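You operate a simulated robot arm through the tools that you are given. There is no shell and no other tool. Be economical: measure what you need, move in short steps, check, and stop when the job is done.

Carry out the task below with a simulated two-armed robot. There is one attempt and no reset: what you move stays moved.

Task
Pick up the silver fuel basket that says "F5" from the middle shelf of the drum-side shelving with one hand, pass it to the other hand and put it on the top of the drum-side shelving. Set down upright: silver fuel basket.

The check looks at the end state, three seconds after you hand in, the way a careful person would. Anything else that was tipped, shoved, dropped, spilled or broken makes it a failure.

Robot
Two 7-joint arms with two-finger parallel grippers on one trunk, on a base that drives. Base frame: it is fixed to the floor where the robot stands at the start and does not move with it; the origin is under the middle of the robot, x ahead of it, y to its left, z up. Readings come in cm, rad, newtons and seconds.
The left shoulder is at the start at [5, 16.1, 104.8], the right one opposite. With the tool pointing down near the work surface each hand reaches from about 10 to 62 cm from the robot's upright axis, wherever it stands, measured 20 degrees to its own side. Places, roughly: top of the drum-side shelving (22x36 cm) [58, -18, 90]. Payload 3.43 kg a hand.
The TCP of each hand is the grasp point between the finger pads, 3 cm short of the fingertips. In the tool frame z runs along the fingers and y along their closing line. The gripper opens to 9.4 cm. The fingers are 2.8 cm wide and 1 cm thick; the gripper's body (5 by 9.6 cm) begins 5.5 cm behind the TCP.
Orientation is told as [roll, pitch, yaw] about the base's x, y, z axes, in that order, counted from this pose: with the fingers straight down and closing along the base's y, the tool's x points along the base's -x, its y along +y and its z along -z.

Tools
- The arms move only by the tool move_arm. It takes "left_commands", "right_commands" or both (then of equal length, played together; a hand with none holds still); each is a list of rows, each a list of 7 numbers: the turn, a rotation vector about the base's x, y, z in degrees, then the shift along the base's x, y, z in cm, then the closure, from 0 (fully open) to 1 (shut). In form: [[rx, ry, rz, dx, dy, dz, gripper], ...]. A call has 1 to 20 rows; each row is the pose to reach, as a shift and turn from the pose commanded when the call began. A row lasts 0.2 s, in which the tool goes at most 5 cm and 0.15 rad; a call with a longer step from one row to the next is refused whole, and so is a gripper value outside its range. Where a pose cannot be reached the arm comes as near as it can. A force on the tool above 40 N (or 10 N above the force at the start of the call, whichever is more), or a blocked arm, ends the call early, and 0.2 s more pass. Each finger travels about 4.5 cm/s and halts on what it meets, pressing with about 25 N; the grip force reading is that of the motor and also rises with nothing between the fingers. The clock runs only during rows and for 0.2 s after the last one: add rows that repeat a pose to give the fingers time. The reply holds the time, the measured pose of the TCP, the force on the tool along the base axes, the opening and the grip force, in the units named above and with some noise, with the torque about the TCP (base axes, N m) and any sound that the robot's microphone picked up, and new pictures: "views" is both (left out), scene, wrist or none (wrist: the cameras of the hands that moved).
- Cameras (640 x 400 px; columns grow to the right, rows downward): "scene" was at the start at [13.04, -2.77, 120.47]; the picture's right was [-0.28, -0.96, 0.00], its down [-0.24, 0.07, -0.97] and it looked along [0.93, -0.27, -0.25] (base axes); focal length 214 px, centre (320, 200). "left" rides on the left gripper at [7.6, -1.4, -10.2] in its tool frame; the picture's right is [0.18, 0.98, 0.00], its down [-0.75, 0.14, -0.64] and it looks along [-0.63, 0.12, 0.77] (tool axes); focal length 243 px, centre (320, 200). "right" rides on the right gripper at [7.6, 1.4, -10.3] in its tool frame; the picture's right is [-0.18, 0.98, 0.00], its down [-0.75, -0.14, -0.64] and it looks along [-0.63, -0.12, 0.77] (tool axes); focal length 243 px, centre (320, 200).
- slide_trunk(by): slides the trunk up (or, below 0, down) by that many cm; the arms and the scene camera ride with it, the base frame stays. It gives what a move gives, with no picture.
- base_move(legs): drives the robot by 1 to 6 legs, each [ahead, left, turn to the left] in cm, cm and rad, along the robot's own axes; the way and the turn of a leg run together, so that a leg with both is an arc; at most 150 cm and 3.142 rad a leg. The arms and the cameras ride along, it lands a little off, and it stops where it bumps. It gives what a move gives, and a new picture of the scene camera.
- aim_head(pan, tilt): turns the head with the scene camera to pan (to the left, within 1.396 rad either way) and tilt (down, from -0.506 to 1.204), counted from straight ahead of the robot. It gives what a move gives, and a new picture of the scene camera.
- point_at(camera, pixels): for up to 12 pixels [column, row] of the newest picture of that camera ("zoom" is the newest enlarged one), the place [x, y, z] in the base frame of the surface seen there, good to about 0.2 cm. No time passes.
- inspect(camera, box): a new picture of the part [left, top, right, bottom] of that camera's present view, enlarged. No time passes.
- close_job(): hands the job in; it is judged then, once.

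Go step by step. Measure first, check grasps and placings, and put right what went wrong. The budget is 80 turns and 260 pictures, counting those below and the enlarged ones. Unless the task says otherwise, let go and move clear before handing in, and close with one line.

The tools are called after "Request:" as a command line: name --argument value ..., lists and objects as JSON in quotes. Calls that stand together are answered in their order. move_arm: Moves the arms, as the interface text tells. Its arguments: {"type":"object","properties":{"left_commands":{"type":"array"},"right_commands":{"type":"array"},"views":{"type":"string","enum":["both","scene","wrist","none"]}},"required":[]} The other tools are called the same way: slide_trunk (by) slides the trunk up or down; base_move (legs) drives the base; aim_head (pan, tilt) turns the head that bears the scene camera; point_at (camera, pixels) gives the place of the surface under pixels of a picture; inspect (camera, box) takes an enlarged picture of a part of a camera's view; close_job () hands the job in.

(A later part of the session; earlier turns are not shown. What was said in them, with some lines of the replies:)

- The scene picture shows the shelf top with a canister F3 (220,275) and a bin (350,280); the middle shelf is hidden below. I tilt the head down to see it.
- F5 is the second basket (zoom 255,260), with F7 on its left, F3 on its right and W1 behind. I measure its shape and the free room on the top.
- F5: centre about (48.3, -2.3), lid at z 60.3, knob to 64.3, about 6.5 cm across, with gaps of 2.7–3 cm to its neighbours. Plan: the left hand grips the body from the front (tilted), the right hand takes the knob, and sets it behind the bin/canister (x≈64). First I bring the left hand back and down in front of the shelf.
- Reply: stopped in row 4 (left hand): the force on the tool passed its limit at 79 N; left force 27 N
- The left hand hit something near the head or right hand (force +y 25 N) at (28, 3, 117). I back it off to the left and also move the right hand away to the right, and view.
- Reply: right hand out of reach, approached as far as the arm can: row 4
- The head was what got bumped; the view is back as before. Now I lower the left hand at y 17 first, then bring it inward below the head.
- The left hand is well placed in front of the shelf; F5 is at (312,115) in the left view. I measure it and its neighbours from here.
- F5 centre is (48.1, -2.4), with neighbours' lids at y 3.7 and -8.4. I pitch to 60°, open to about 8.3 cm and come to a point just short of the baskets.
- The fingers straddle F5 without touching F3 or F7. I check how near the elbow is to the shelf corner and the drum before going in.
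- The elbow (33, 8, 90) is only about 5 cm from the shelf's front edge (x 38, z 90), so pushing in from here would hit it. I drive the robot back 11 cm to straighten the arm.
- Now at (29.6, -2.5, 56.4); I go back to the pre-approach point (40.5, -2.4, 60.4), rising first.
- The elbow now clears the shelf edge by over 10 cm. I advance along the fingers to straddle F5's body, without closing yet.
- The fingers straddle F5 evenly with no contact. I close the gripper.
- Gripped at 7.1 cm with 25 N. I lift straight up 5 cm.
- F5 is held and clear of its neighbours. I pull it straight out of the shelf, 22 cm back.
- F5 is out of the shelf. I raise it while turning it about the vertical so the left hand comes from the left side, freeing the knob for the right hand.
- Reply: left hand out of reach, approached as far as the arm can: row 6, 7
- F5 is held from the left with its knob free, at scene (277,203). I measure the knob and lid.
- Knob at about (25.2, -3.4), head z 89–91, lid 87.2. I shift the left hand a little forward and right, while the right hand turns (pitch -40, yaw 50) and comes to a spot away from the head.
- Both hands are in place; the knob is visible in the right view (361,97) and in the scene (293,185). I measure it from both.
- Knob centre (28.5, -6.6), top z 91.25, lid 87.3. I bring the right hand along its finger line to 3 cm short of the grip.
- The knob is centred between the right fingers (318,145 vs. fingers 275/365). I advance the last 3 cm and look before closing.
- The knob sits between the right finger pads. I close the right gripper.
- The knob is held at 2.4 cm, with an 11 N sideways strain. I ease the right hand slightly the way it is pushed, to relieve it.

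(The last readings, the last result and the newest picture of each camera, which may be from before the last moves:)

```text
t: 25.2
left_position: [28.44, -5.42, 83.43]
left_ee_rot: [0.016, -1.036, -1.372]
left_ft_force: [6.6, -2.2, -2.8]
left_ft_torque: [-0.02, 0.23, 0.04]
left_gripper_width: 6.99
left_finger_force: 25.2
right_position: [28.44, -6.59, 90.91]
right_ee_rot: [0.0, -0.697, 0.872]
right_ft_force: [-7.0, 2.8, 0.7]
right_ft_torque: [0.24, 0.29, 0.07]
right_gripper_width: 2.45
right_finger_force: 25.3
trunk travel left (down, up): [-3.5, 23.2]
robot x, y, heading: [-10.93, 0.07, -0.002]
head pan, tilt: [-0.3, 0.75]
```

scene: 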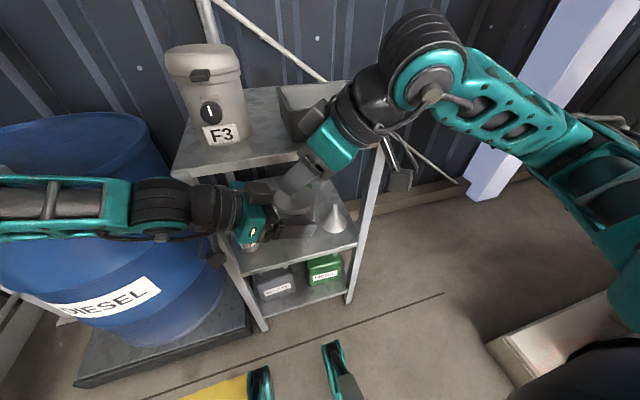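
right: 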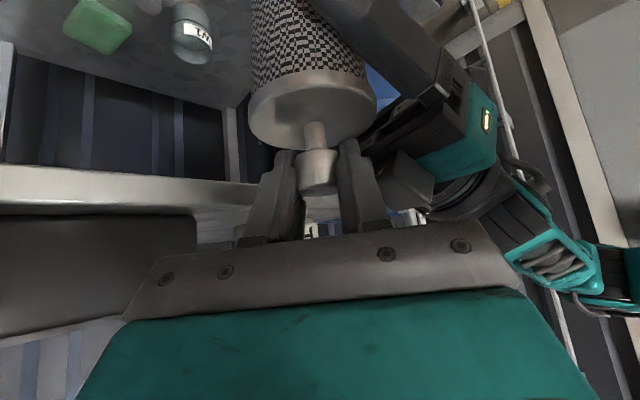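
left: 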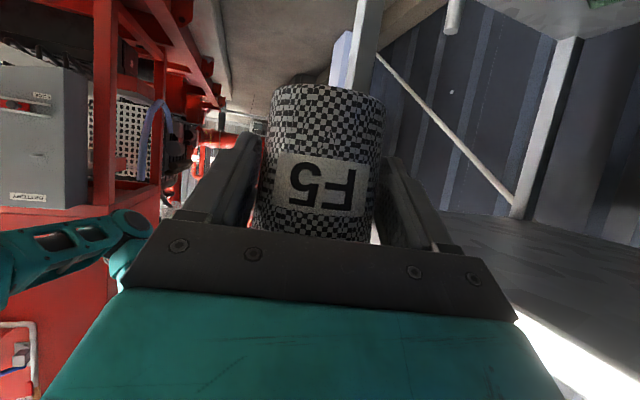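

Most of the strain is gone. I shift a little more in -x, then open the left gripper in small steps.

Request:
move_arm --left_commands '[[0, 0, 0, 0, 0, 0, 0.6], [0, 0, 0, 0, 0, 0, 0.6], [0, 0, 0, 0, 0, 0, 0.2], [0, 0, 0, 0, 0, 0, 0.1], [0, 0, 0, 0, 0, 0, 0.0], [0, 0, 0, 0, 0, 0, 0.0]]' --right_commands '[[0, 0, 0, -0.13, 0.02, 0, 0.9], [0, 0, 0, -0.13, 0.02, 0, 0.9], [0, 0, 0, -0.13, 0.02, 0, 0.9], [0, 0, 0, -0.13, 0.02, 0, 0.9], [0, 0, 0, -0.13, 0.02, 0, 0.9], [0, 0, 0, -0.13, 0.02, 0, 0.9]]' --views "both"

```text
t: 26.6
left_position: [28.3, -5.51, 83.65]
left_ee_rot: [0.017, -1.037, -1.372]
left_ft_force: [0.5, -0.4, 0.1]
left_ft_torque: [0.03, 0.01, 0.0]
left_gripper_width: 9.39
left_finger_force: 0.0
right_position: [28.22, -6.7, 90.85]
right_ee_rot: [0.002, -0.698, 0.876]
right_ft_force: [-0.8, -0.5, 0.0]
right_ft_torque: [0.01, -0.01, -0.03]
right_gripper_width: 2.44
right_finger_force: 25.5
trunk travel left (down, up): [-3.5, 23.2]
robot x, y, heading: [-10.74, 0.26, 0.003]
head pan, tilt: [-0.3, 0.75]
```

scene: 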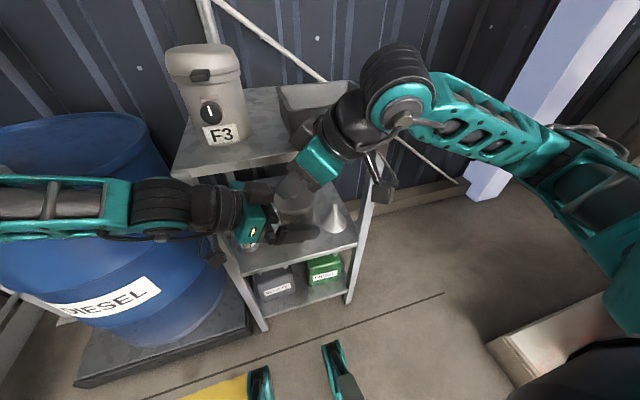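
right: 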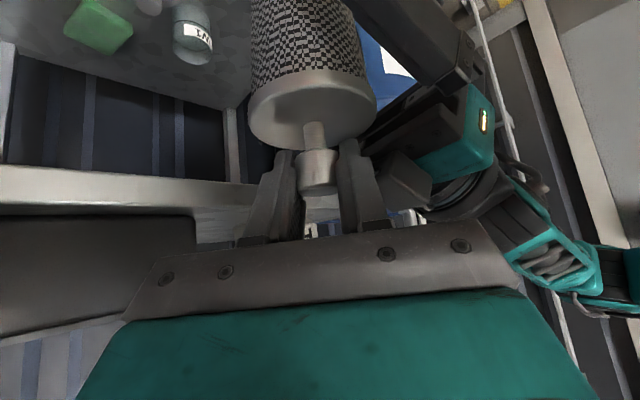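
left: 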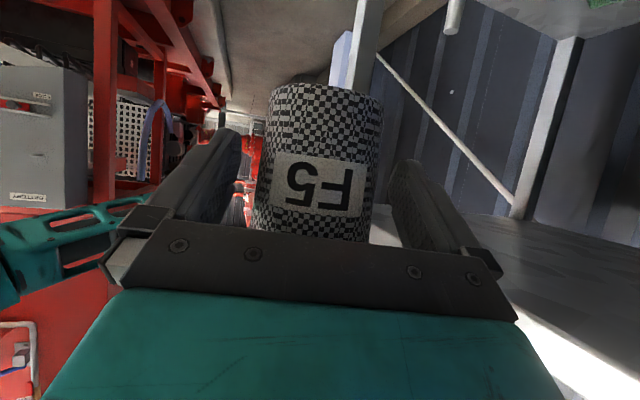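

The right hand alone holds F5 by the knob, upright, and the lid did not part. I back the left hand out along its fingers.

Request:
move_arm --left_commands '[[0, 0, 0, -0.3, 1.7, 1, 0], [0, 0, 0, -0.7, 3.4, 2, 0], [0, 0, 0, -1, 5.1, 3.1, 0], [0, 0, 0, -1.4, 6.8, 4.1, 0], [0, 0, 0, -1.7, 8.5, 5.1, 0], [0, 0, 0, -2.5, 11, 6.5, 0], [0, 0, 0, -4, 13, 7.5, 0], [0, 0, 0, -4, 13, 7.5, 0]]' --views "both"

```text
t: 28.4
left_position: [24.59, 6.12, 90.63]
left_ee_rot: [0.017, -1.038, -1.372]
left_ft_force: [0.3, -0.3, -0.1]
left_ft_torque: [-0.03, 0.05, -0.02]
left_gripper_width: 9.41
left_finger_force: 0.1
left hand out of reach, approached as far as the arm can: row 7, 8
right_position: [28.22, -6.6, 90.91]
right_ee_rot: [0.003, -0.697, 0.875]
right_ft_force: [-0.2, 0.2, 0.3]
right_ft_torque: [0.01, 0.0, -0.02]
right_gripper_width: 2.44
right_finger_force: 25.5
trunk travel left (down, up): [-3.5, 23.2]
robot x, y, heading: [-10.86, -0.08, -0.003]
head pan, tilt: [-0.3, 0.75]
```

scene: 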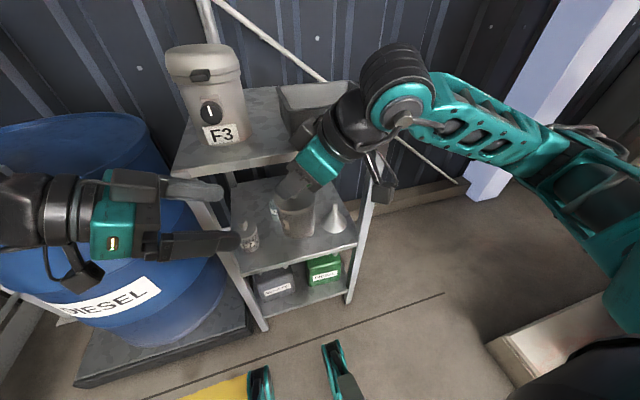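
left: 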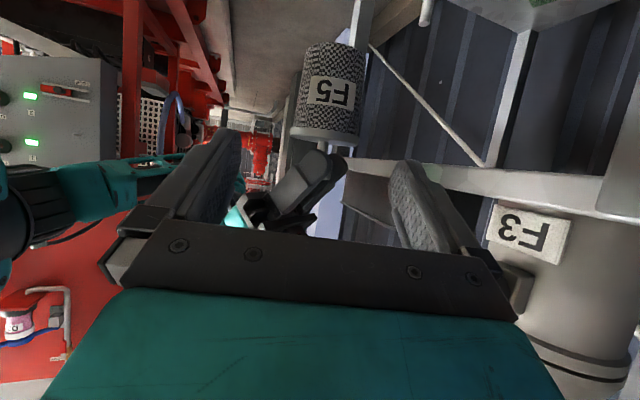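

The left hand is clear of F5. I fold it back to a tool-down pose by the robot's left side so it will not hit the shelf when I drive forward.

Request:
move_arm --left_commands '[[3.4, 4.1, 5.9, -0.5, 1.2, 1.2, 0], [6.8, 8.3, 11.8, -1, 2.4, 2.4, 0], [10.1, 12.4, 17.7, -1.5, 3.6, 3.6, 0], [13.5, 16.5, 23.6, -2, 4.8, 4.8, 0], [16.9, 20.7, 29.5, -2.5, 6, 6, 0], [20.2, 24.8, 35.4, -3, 7.2, 7.2, 0], [23.6, 28.9, 41.4, -3.5, 8.4, 8.4, 0], [27, 33.1, 47.3, -4, 9.6, 9.6, 0], [30.4, 37.2, 53.2, -4.5, 10.8, 10.8, 0], [33.8, 41.3, 59.1, -5, 12, 12, 0], [37.1, 45.5, 65, -5.3, 13, 13.2, 0], [40.5, 49.6, 70.9, -5.6, 14, 14.4, 0]]' --views "scene"

```text
t: 31.0
left_position: [19.06, 20.11, 105.0]
left_ee_rot: [0.018, 0.005, 0.002]
left_ft_force: [-0.3, 1.0, 0.0]
left_ft_torque: [-0.01, -0.02, 0.03]
left_gripper_width: 9.42
left_finger_force: 0.1
left hand out of reach, approached as far as the arm can: row 1, 2, 3, 4
right_position: [28.29, -6.69, 90.86]
right_ee_rot: [0.004, -0.697, 0.873]
right_ft_force: [0.4, 0.5, 0.7]
right_ft_torque: [-0.02, -0.02, 0.01]
right_gripper_width: 2.39
right_finger_force: 25.1
trunk travel left (down, up): [-3.5, 23.2]
robot x, y, heading: [-11.04, 0.22, 0.002]
head pan, tilt: [-0.3, 0.75]
```

scene: 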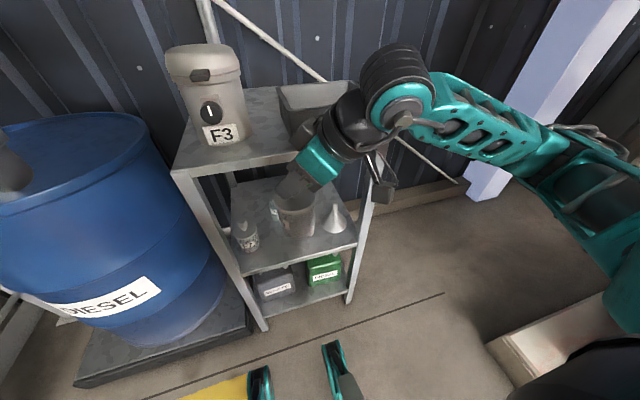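

Left hand is folded. I raise the trunk 22 cm so F5 clears the bin and look at it again.

Request:
slide_trunk --by 22

Request:
aim_head --pan -0.25 --tilt 0.85

```text
t: 33.4
left_position: [18.94, 20.1, 126.93]
left_ee_rot: [0.015, 0.0, 0.001]
left_ft_force: [-0.6, -0.5, -0.4]
left_ft_torque: [-0.05, 0.01, -0.01]
left_gripper_width: 9.39
left_finger_force: 0.2
right_position: [28.14, -6.52, 112.79]
right_ee_rot: [0.001, -0.699, 0.873]
right_ft_force: [0.4, 0.3, -1.7]
right_ft_torque: [-0.01, 0.03, 0.03]
right_gripper_width: 2.44
right_finger_force: 25.1
trunk travel left (down, up): [-25.5, 1.2]
robot x, y, heading: [-10.99, -0.12, -0.002]
head pan, tilt: [-0.3, 0.75]
```

```text
t: 34.0
left_position: [19.2, 20.01, 126.92]
left_ee_rot: [0.015, 0.0, 0.0]
left_ft_force: [-0.2, -0.3, -0.3]
left_ft_torque: [0.01, -0.02, 0.01]
left_gripper_width: 9.38
left_finger_force: 0.1
right_position: [28.21, -6.81, 112.99]
right_ee_rot: [0.002, -0.697, 0.874]
right_ft_force: [0.5, 0.1, -1.3]
right_ft_torque: [-0.01, -0.04, -0.04]
right_gripper_width: 2.46
right_finger_force: 25.1
trunk travel left (down, up): [-25.5, 1.2]
robot x, y, heading: [-10.98, -0.26, 0.002]
head pan, tilt: [-0.25, 0.85]
```

scene: 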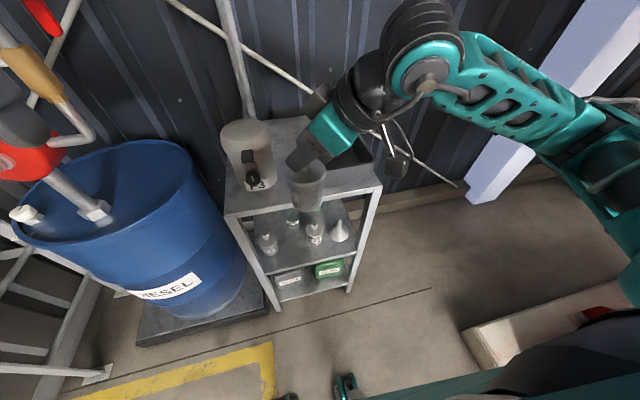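

F5 hangs with its bottom near z 101. Before driving forward, I check where the drum's pump is relative to the left arm and F5's uprightness.

Request:
point_at --camera "scene" --pixels '[[40, 70], [70, 115], [20, 160], [85, 200], [40, 10], [308, 205], [292, 175], [325, 180], [308, 180], [300, 210], [25, 120]]'

Request:
inspect --camera "scene" --box '[250, 100, 410, 225]'

```text
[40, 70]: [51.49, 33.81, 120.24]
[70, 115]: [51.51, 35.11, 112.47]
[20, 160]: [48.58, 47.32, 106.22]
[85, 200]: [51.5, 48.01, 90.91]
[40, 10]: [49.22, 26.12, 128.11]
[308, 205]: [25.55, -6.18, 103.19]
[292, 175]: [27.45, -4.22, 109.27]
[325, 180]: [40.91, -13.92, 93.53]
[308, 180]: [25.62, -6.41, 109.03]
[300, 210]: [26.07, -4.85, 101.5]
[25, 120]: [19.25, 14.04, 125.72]
```

```text
3.20 times, centred on (330, 162) of scene
```

zoom: 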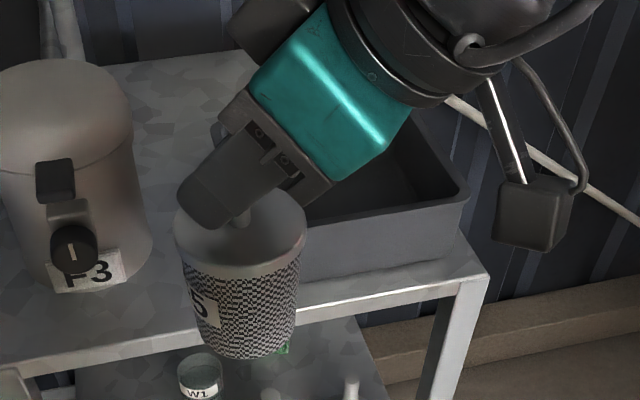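

The pump is well clear (x≥49). F5 hangs upright. I shift it 4.5 cm to the right, away from the canister, then drive forward 11 cm.

Request:
move_arm --right_commands '[[0, 0, 0, 0, -1.5, 0.3, 0.9], [0, 0, 0, 0, -3, 0.6, 0.9], [0, 0, 0, 0, -4.5, 0.8, 0.9], [0, 0, 0, 0, -4.5, 0.8, 0.9]]' --views "none"

Request:
base_move --legs '[[11, 0, 0]]'

```text
t: 35.0
left_position: [19.11, 20.16, 127.04]
left_ee_rot: [0.016, 0.001, -0.002]
left_ft_force: [-0.3, -0.5, 0.3]
left_ft_torque: [-0.01, -0.01, -0.01]
left_gripper_width: 9.4
left_finger_force: 0.1
right_position: [28.17, -11.02, 113.75]
right_ee_rot: [-0.001, -0.7, 0.875]
right_ft_force: [-0.5, -0.4, -1.0]
right_ft_torque: [0.01, 0.0, 0.01]
right_gripper_width: 2.44
right_finger_force: 25.3
trunk travel left (down, up): [-25.5, 1.2]
robot x, y, heading: [-11.16, 0.24, -0.0]
head pan, tilt: [-0.25, 0.85]
```

```text
t: 36.2
left_position: [29.99, 20.23, 126.88]
left_ee_rot: [0.015, 0.002, -0.001]
left_ft_force: [1.1, -0.1, 0.6]
left_ft_torque: [0.0, 0.03, 0.01]
left_gripper_width: 9.43
left_finger_force: 0.1
right_position: [39.11, -11.05, 113.67]
right_ee_rot: [0.002, -0.698, 0.875]
right_ft_force: [-0.8, 0.0, -0.6]
right_ft_torque: [0.0, -0.01, -0.01]
right_gripper_width: 2.45
right_finger_force: 24.8
trunk travel left (down, up): [-25.5, 1.2]
robot x, y, heading: [0.16, -0.05, 0.006]
head pan, tilt: [-0.25, 0.85]
```

scene: 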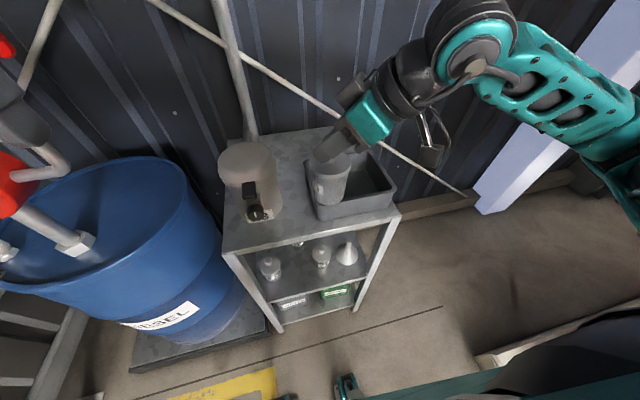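

Now I carry F5 forward over the bin to x≈65.

Request:
move_arm --right_commands '[[0, 0, 0, 3, 0, 0, 0.9], [0, 0, 0, 7, 0, 0, 0.9], [0, 0, 0, 11, 0, 0, 0.9], [0, 0, 0, 15, 0, 0, 0.9], [0, 0, 0, 19, 0, 0, 0.9], [0, 0, 0, 23, 0, 0, 0.9], [0, 0, 0, 25.9, 0, 0, 0.9], [0, 0, 0, 25.9, 0, 0, 0.9]]' --views "both"

```text
t: 38.0
left_position: [29.89, 20.07, 127.0]
left_ee_rot: [0.015, 0.0, -0.001]
left_ft_force: [0.6, 0.3, 0.0]
left_ft_torque: [0.01, 0.03, 0.03]
left_gripper_width: 9.39
left_finger_force: 0.1
right_position: [51.98, -11.1, 113.76]
right_ee_rot: [0.002, -0.698, 0.874]
right_ft_force: [0.2, -0.1, 0.2]
right_ft_torque: [0.02, -0.03, -0.02]
right_gripper_width: 2.44
right_finger_force: 25.5
right hand out of reach, approached as far as the arm can: row 4, 5, 6, 7, 8
trunk travel left (down, up): [-25.5, 1.2]
robot x, y, heading: [0.16, -0.04, -0.0]
head pan, tilt: [-0.25, 0.85]
```

scene: 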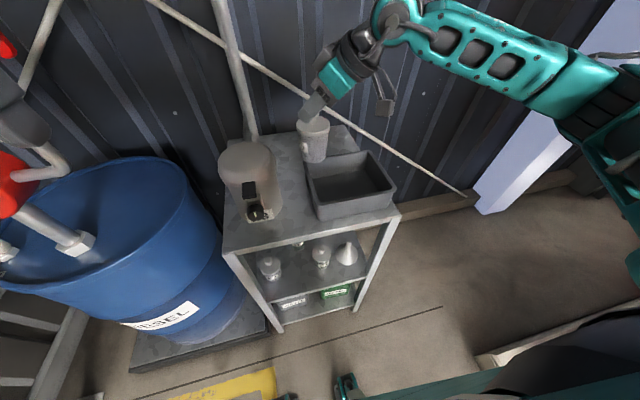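
right: 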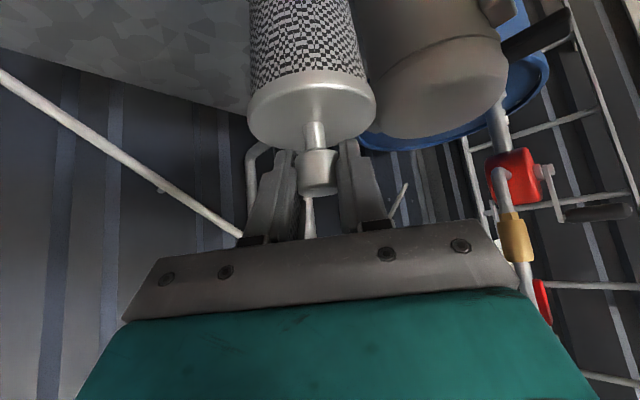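

The right hand stopped short at x 52 because of its yaw. I turn it -50° about the vertical (F5 stays upright), then go on forward.

Request:
move_arm --right_commands '[[0, 0, -8, 0, 0, 0, 0.9], [0, 0, -16, 0, 0, 0, 0.9], [0, 0, -24, 0, 0, 0, 0.9], [0, 0, -32, 0, 0, 0, 0.9], [0, 0, -40, 0, 0, 0, 0.9], [0, 0, -48, 0, 0, 0, 0.9], [0, 0, -50, 2, 0, 0, 0.9], [0, 0, -50, 5, 0, 0, 0.9], [0, 0, -50, 9, 0, 0, 0.9], [0, 0, -50, 13, 0, 0, 0.9], [0, 0, -50, 13, 0, 0, 0.9]]' --views "both"

```text
t: 40.4
left_position: [29.96, 19.97, 127.04]
left_ee_rot: [0.016, -0.002, -0.001]
left_ft_force: [-0.7, -1.2, 0.6]
left_ft_torque: [0.0, 0.02, -0.01]
left_gripper_width: 9.41
left_finger_force: 0.0
right_position: [65.16, -11.02, 113.69]
right_ee_rot: [0.001, -0.701, 0.002]
right_ft_force: [-0.7, 0.1, -0.1]
right_ft_torque: [-0.01, -0.01, -0.01]
right_gripper_width: 2.42
right_finger_force: 25.1
trunk travel left (down, up): [-25.5, 1.2]
robot x, y, heading: [-0.43, -0.09, 0.001]
head pan, tilt: [-0.25, 0.85]
```

scene: 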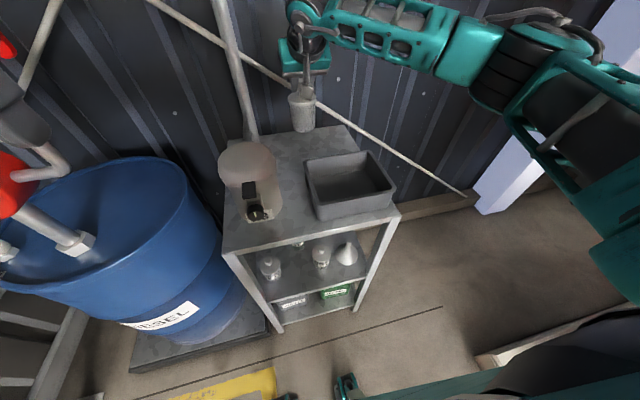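
right: 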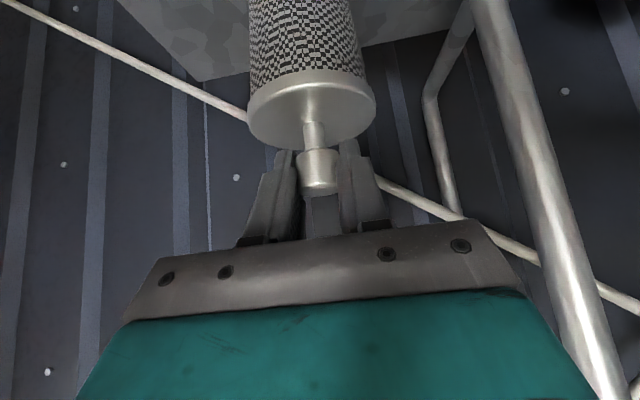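

F5 is now above the free back part. I check the basket's place and the bin's rear rim before lowering.

Request:
point_at --camera "scene" --pixels '[[307, 161], [340, 157], [368, 153], [300, 150], [270, 148], [302, 128], [292, 105], [314, 105], [303, 110], [345, 130]]'

Request:
inspect --camera "scene" --box '[210, 30, 410, 230]'

```text
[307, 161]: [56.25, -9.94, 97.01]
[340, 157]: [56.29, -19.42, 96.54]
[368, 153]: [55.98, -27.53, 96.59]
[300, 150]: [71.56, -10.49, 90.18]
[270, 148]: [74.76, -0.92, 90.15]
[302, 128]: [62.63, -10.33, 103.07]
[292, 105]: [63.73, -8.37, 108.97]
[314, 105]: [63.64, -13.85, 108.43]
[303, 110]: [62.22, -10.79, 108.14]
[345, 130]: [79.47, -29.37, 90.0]
```

```text
2.00 times, centred on (310, 130) of scene
```

zoom: 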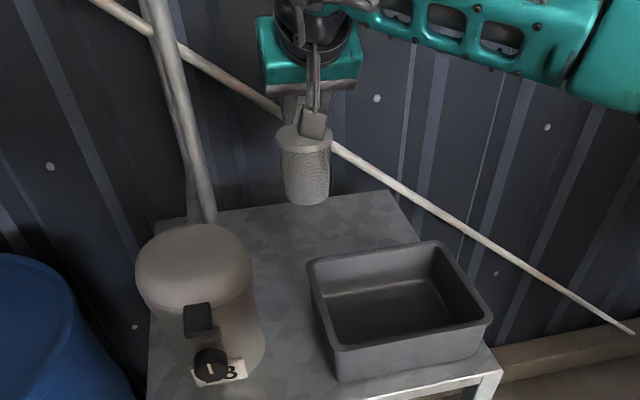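

There is 5 cm clearance to the bin's rear. I lower 11 cm, leaving about 0.8 cm.

Request:
move_arm --right_commands '[[0, 0, 0, 0, 0, -2, 0.9], [0, 0, 0, 0, 0, -4, 0.9], [0, 0, 0, 0, 0, -6, 0.9], [0, 0, 0, 0, 0, -8, 0.9], [0, 0, 0, 0, 0, -9.5, 0.9], [0, 0, 0, 0, 0, -10.5, 0.9], [0, 0, 0, 0, 0, -11, 0.9], [0, 0, 0, 0, 0, -11, 0.9]]' --views "both"

Request:
inspect --camera "scene" --box '[250, 80, 370, 180]'

```text
t: 42.2
left_position: [30.0, 20.13, 127.02]
left_ee_rot: [0.016, 0.0, 0.0]
left_ft_force: [-0.3, -0.6, -0.1]
left_ft_torque: [0.03, 0.0, -0.01]
left_gripper_width: 9.4
left_finger_force: 0.1
right_position: [65.2, -11.16, 102.54]
right_ee_rot: [-0.001, -0.697, 0.002]
right_ft_force: [0.6, 0.2, -0.4]
right_ft_torque: [0.0, -0.01, -0.02]
right_gripper_width: 2.46
right_finger_force: 24.9
trunk travel left (down, up): [-25.5, 1.2]
robot x, y, heading: [0.06, -0.08, 0.0]
head pan, tilt: [-0.25, 0.85]
```

scene: 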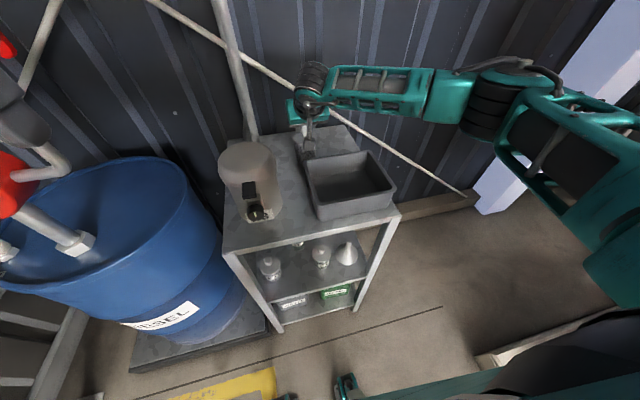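
right: 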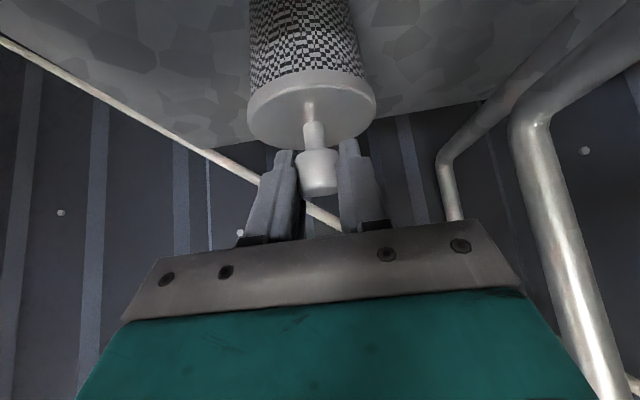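

```text
4.00 times, centred on (310, 130) of scene
```

zoom: 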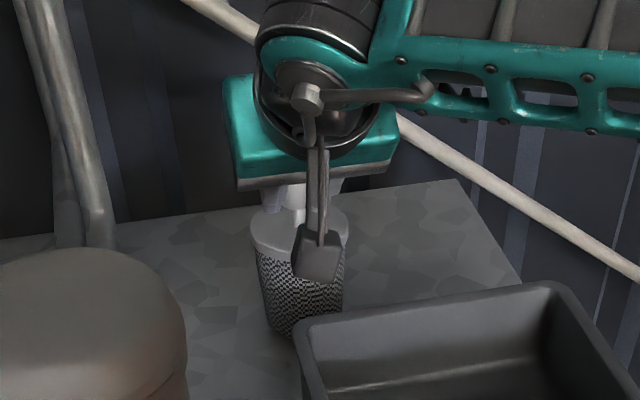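

Good so far. I lower in 0.2 cm steps until contact shows in the vertical force.

Request:
move_arm --right_commands '[[0, 0, 0, 0, 0, -0.2, 0.9], [0, 0, 0, 0, 0, -0.4, 0.9], [0, 0, 0, 0, 0, -0.5, 0.9], [0, 0, 0, 0, 0, -0.6, 0.9], [0, 0, 0, 0, 0, -0.6, 0.9]]' --views "none"

```text
t: 43.4
left_position: [29.89, 20.09, 126.9]
left_ee_rot: [0.017, 0.0, -0.002]
left_ft_force: [-0.3, 0.4, 0.6]
left_ft_torque: [0.02, 0.0, 0.02]
left_gripper_width: 9.43
left_finger_force: 0.0
right_position: [65.27, -11.18, 102.05]
right_ee_rot: [0.001, -0.699, 0.001]
right_ft_force: [0.3, -0.1, 0.0]
right_ft_torque: [-0.04, 0.0, -0.04]
right_gripper_width: 2.46
right_finger_force: 24.3
trunk travel left (down, up): [-25.5, 1.2]
robot x, y, heading: [0.12, -0.14, 0.002]
head pan, tilt: [-0.25, 0.85]
```

Request:
move_arm --right_commands '[[0, 0, 0, 0, 0, -0.1, 0.9], [0, 0, 0, 0, 0, -0.2, 0.9], [0, 0, 0, 0, 0, -0.2, 0.9]]' --views "wrist"

```text
t: 44.2
left_position: [29.82, 20.12, 127.16]
left_ee_rot: [0.015, -0.001, -0.001]
left_ft_force: [-0.6, -0.6, -0.5]
left_ft_torque: [0.0, 0.01, 0.0]
left_gripper_width: 9.37
left_finger_force: 0.0
right_position: [65.17, -11.2, 102.08]
right_ee_rot: [0.001, -0.701, 0.003]
right_ft_force: [-1.4, -0.9, 8.2]
right_ft_torque: [-0.05, 0.11, 0.01]
right_gripper_width: 2.43
right_finger_force: 24.7
trunk travel left (down, up): [-25.5, 1.2]
robot x, y, heading: [-0.37, 0.2, 0.002]
head pan, tilt: [-0.25, 0.85]
```

right: 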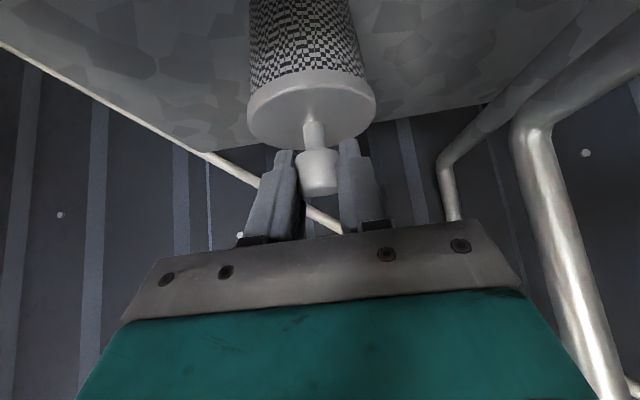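

Contact: +8 N vertical, so F5 stands on the top. I open the right gripper gently to about 5.5 cm.

Request:
move_arm --right_commands '[[0, 0, 0, 0, 0, 0, 0.7], [0, 0, 0, 0, 0, 0, 0.55], [0, 0, 0, 0, 0, 0, 0.42], [0, 0, 0, 0, 0, 0, 0.42], [0, 0, 0, 0, 0, 0, 0.42]]' --views "wrist"

```text
t: 45.4
left_position: [30.0, 20.17, 126.97]
left_ee_rot: [0.016, 0.001, -0.002]
left_ft_force: [0.7, -0.1, -0.5]
left_ft_torque: [0.0, 0.0, -0.03]
left_gripper_width: 9.38
left_finger_force: 0.1
right_position: [65.26, -11.06, 101.83]
right_ee_rot: [0.001, -0.698, 0.001]
right_ft_force: [-0.6, -0.4, -0.1]
right_ft_torque: [-0.01, 0.03, 0.01]
right_gripper_width: 5.45
right_finger_force: 0.1
trunk travel left (down, up): [-25.5, 1.2]
robot x, y, heading: [-0.0, 0.02, -0.001]
head pan, tilt: [-0.25, 0.85]
```

right: 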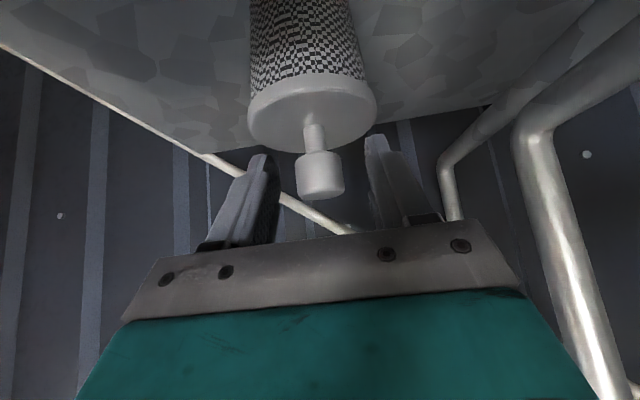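

Released, and F5 stands. I back away along the finger line, up and toward the robot.

Request:
move_arm --right_commands '[[0, 0, 0, -0.6, 0, 0.8, 0.42], [0, 0, 0, -1.6, 0, 2, 0.42], [0, 0, 0, -3.2, 0, 3.8, 0.42], [0, 0, 0, -5.1, 0, 6.2, 0.42], [0, 0, 0, -7, 0, 8.5, 0.42], [0, 0, 0, -9, -1, 11, 0.42], [0, 0, 0, -12, -3, 13, 0.42], [0, 0, 0, -16, -5, 14, 0.42], [0, 0, 0, -20, -7, 14, 0.42], [0, 0, 0, -20, -7, 14, 0.42]]' --views "both"

Request:
inspect --camera "scene" --box '[210, 80, 410, 205]'

```text
t: 47.6
left_position: [30.01, 20.14, 126.94]
left_ee_rot: [0.016, 0.0, -0.002]
left_ft_force: [-0.1, 0.2, -1.0]
left_ft_torque: [0.05, 0.0, 0.02]
left_gripper_width: 9.43
left_finger_force: 0.1
right_position: [45.22, -17.99, 115.9]
right_ee_rot: [0.0, -0.698, 0.001]
right_ft_force: [0.4, -1.0, -0.4]
right_ft_torque: [-0.02, 0.02, 0.01]
right_gripper_width: 5.46
right_finger_force: 0.1
trunk travel left (down, up): [-25.5, 1.2]
robot x, y, heading: [0.12, 0.17, 0.001]
head pan, tilt: [-0.25, 0.85]
```

scene: 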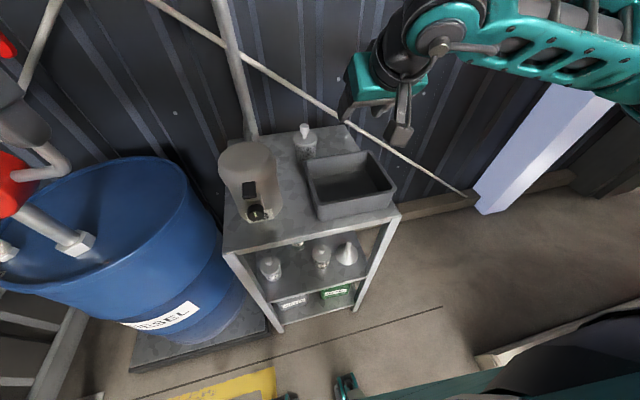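
right: 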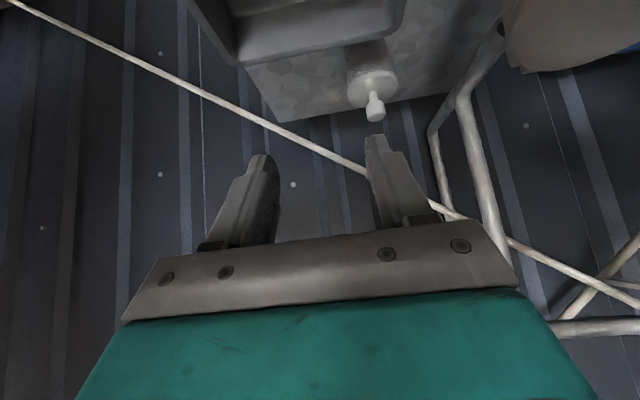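

```text
3.20 times, centred on (310, 142) of scene
```

zoom: 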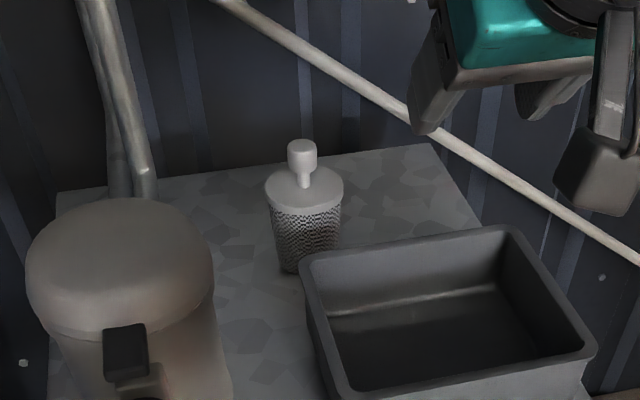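

F5 stands upright on the top behind the bin (zoom 305,220). Both hands are clear, and the bin, canister, F3, F7, W1 and funnel are where they were, so I hand in.

Request:
close_job

```text
The job is handed in.
```

The silver fuel basket F5 is standing upright on the top of the drum-side shelving, behind the bin; the left hand took it from the middle shelf and passed it to the right hand, both hands are clear, and nothing else looks moved, though the left hand bumped the robot's own head once early on.
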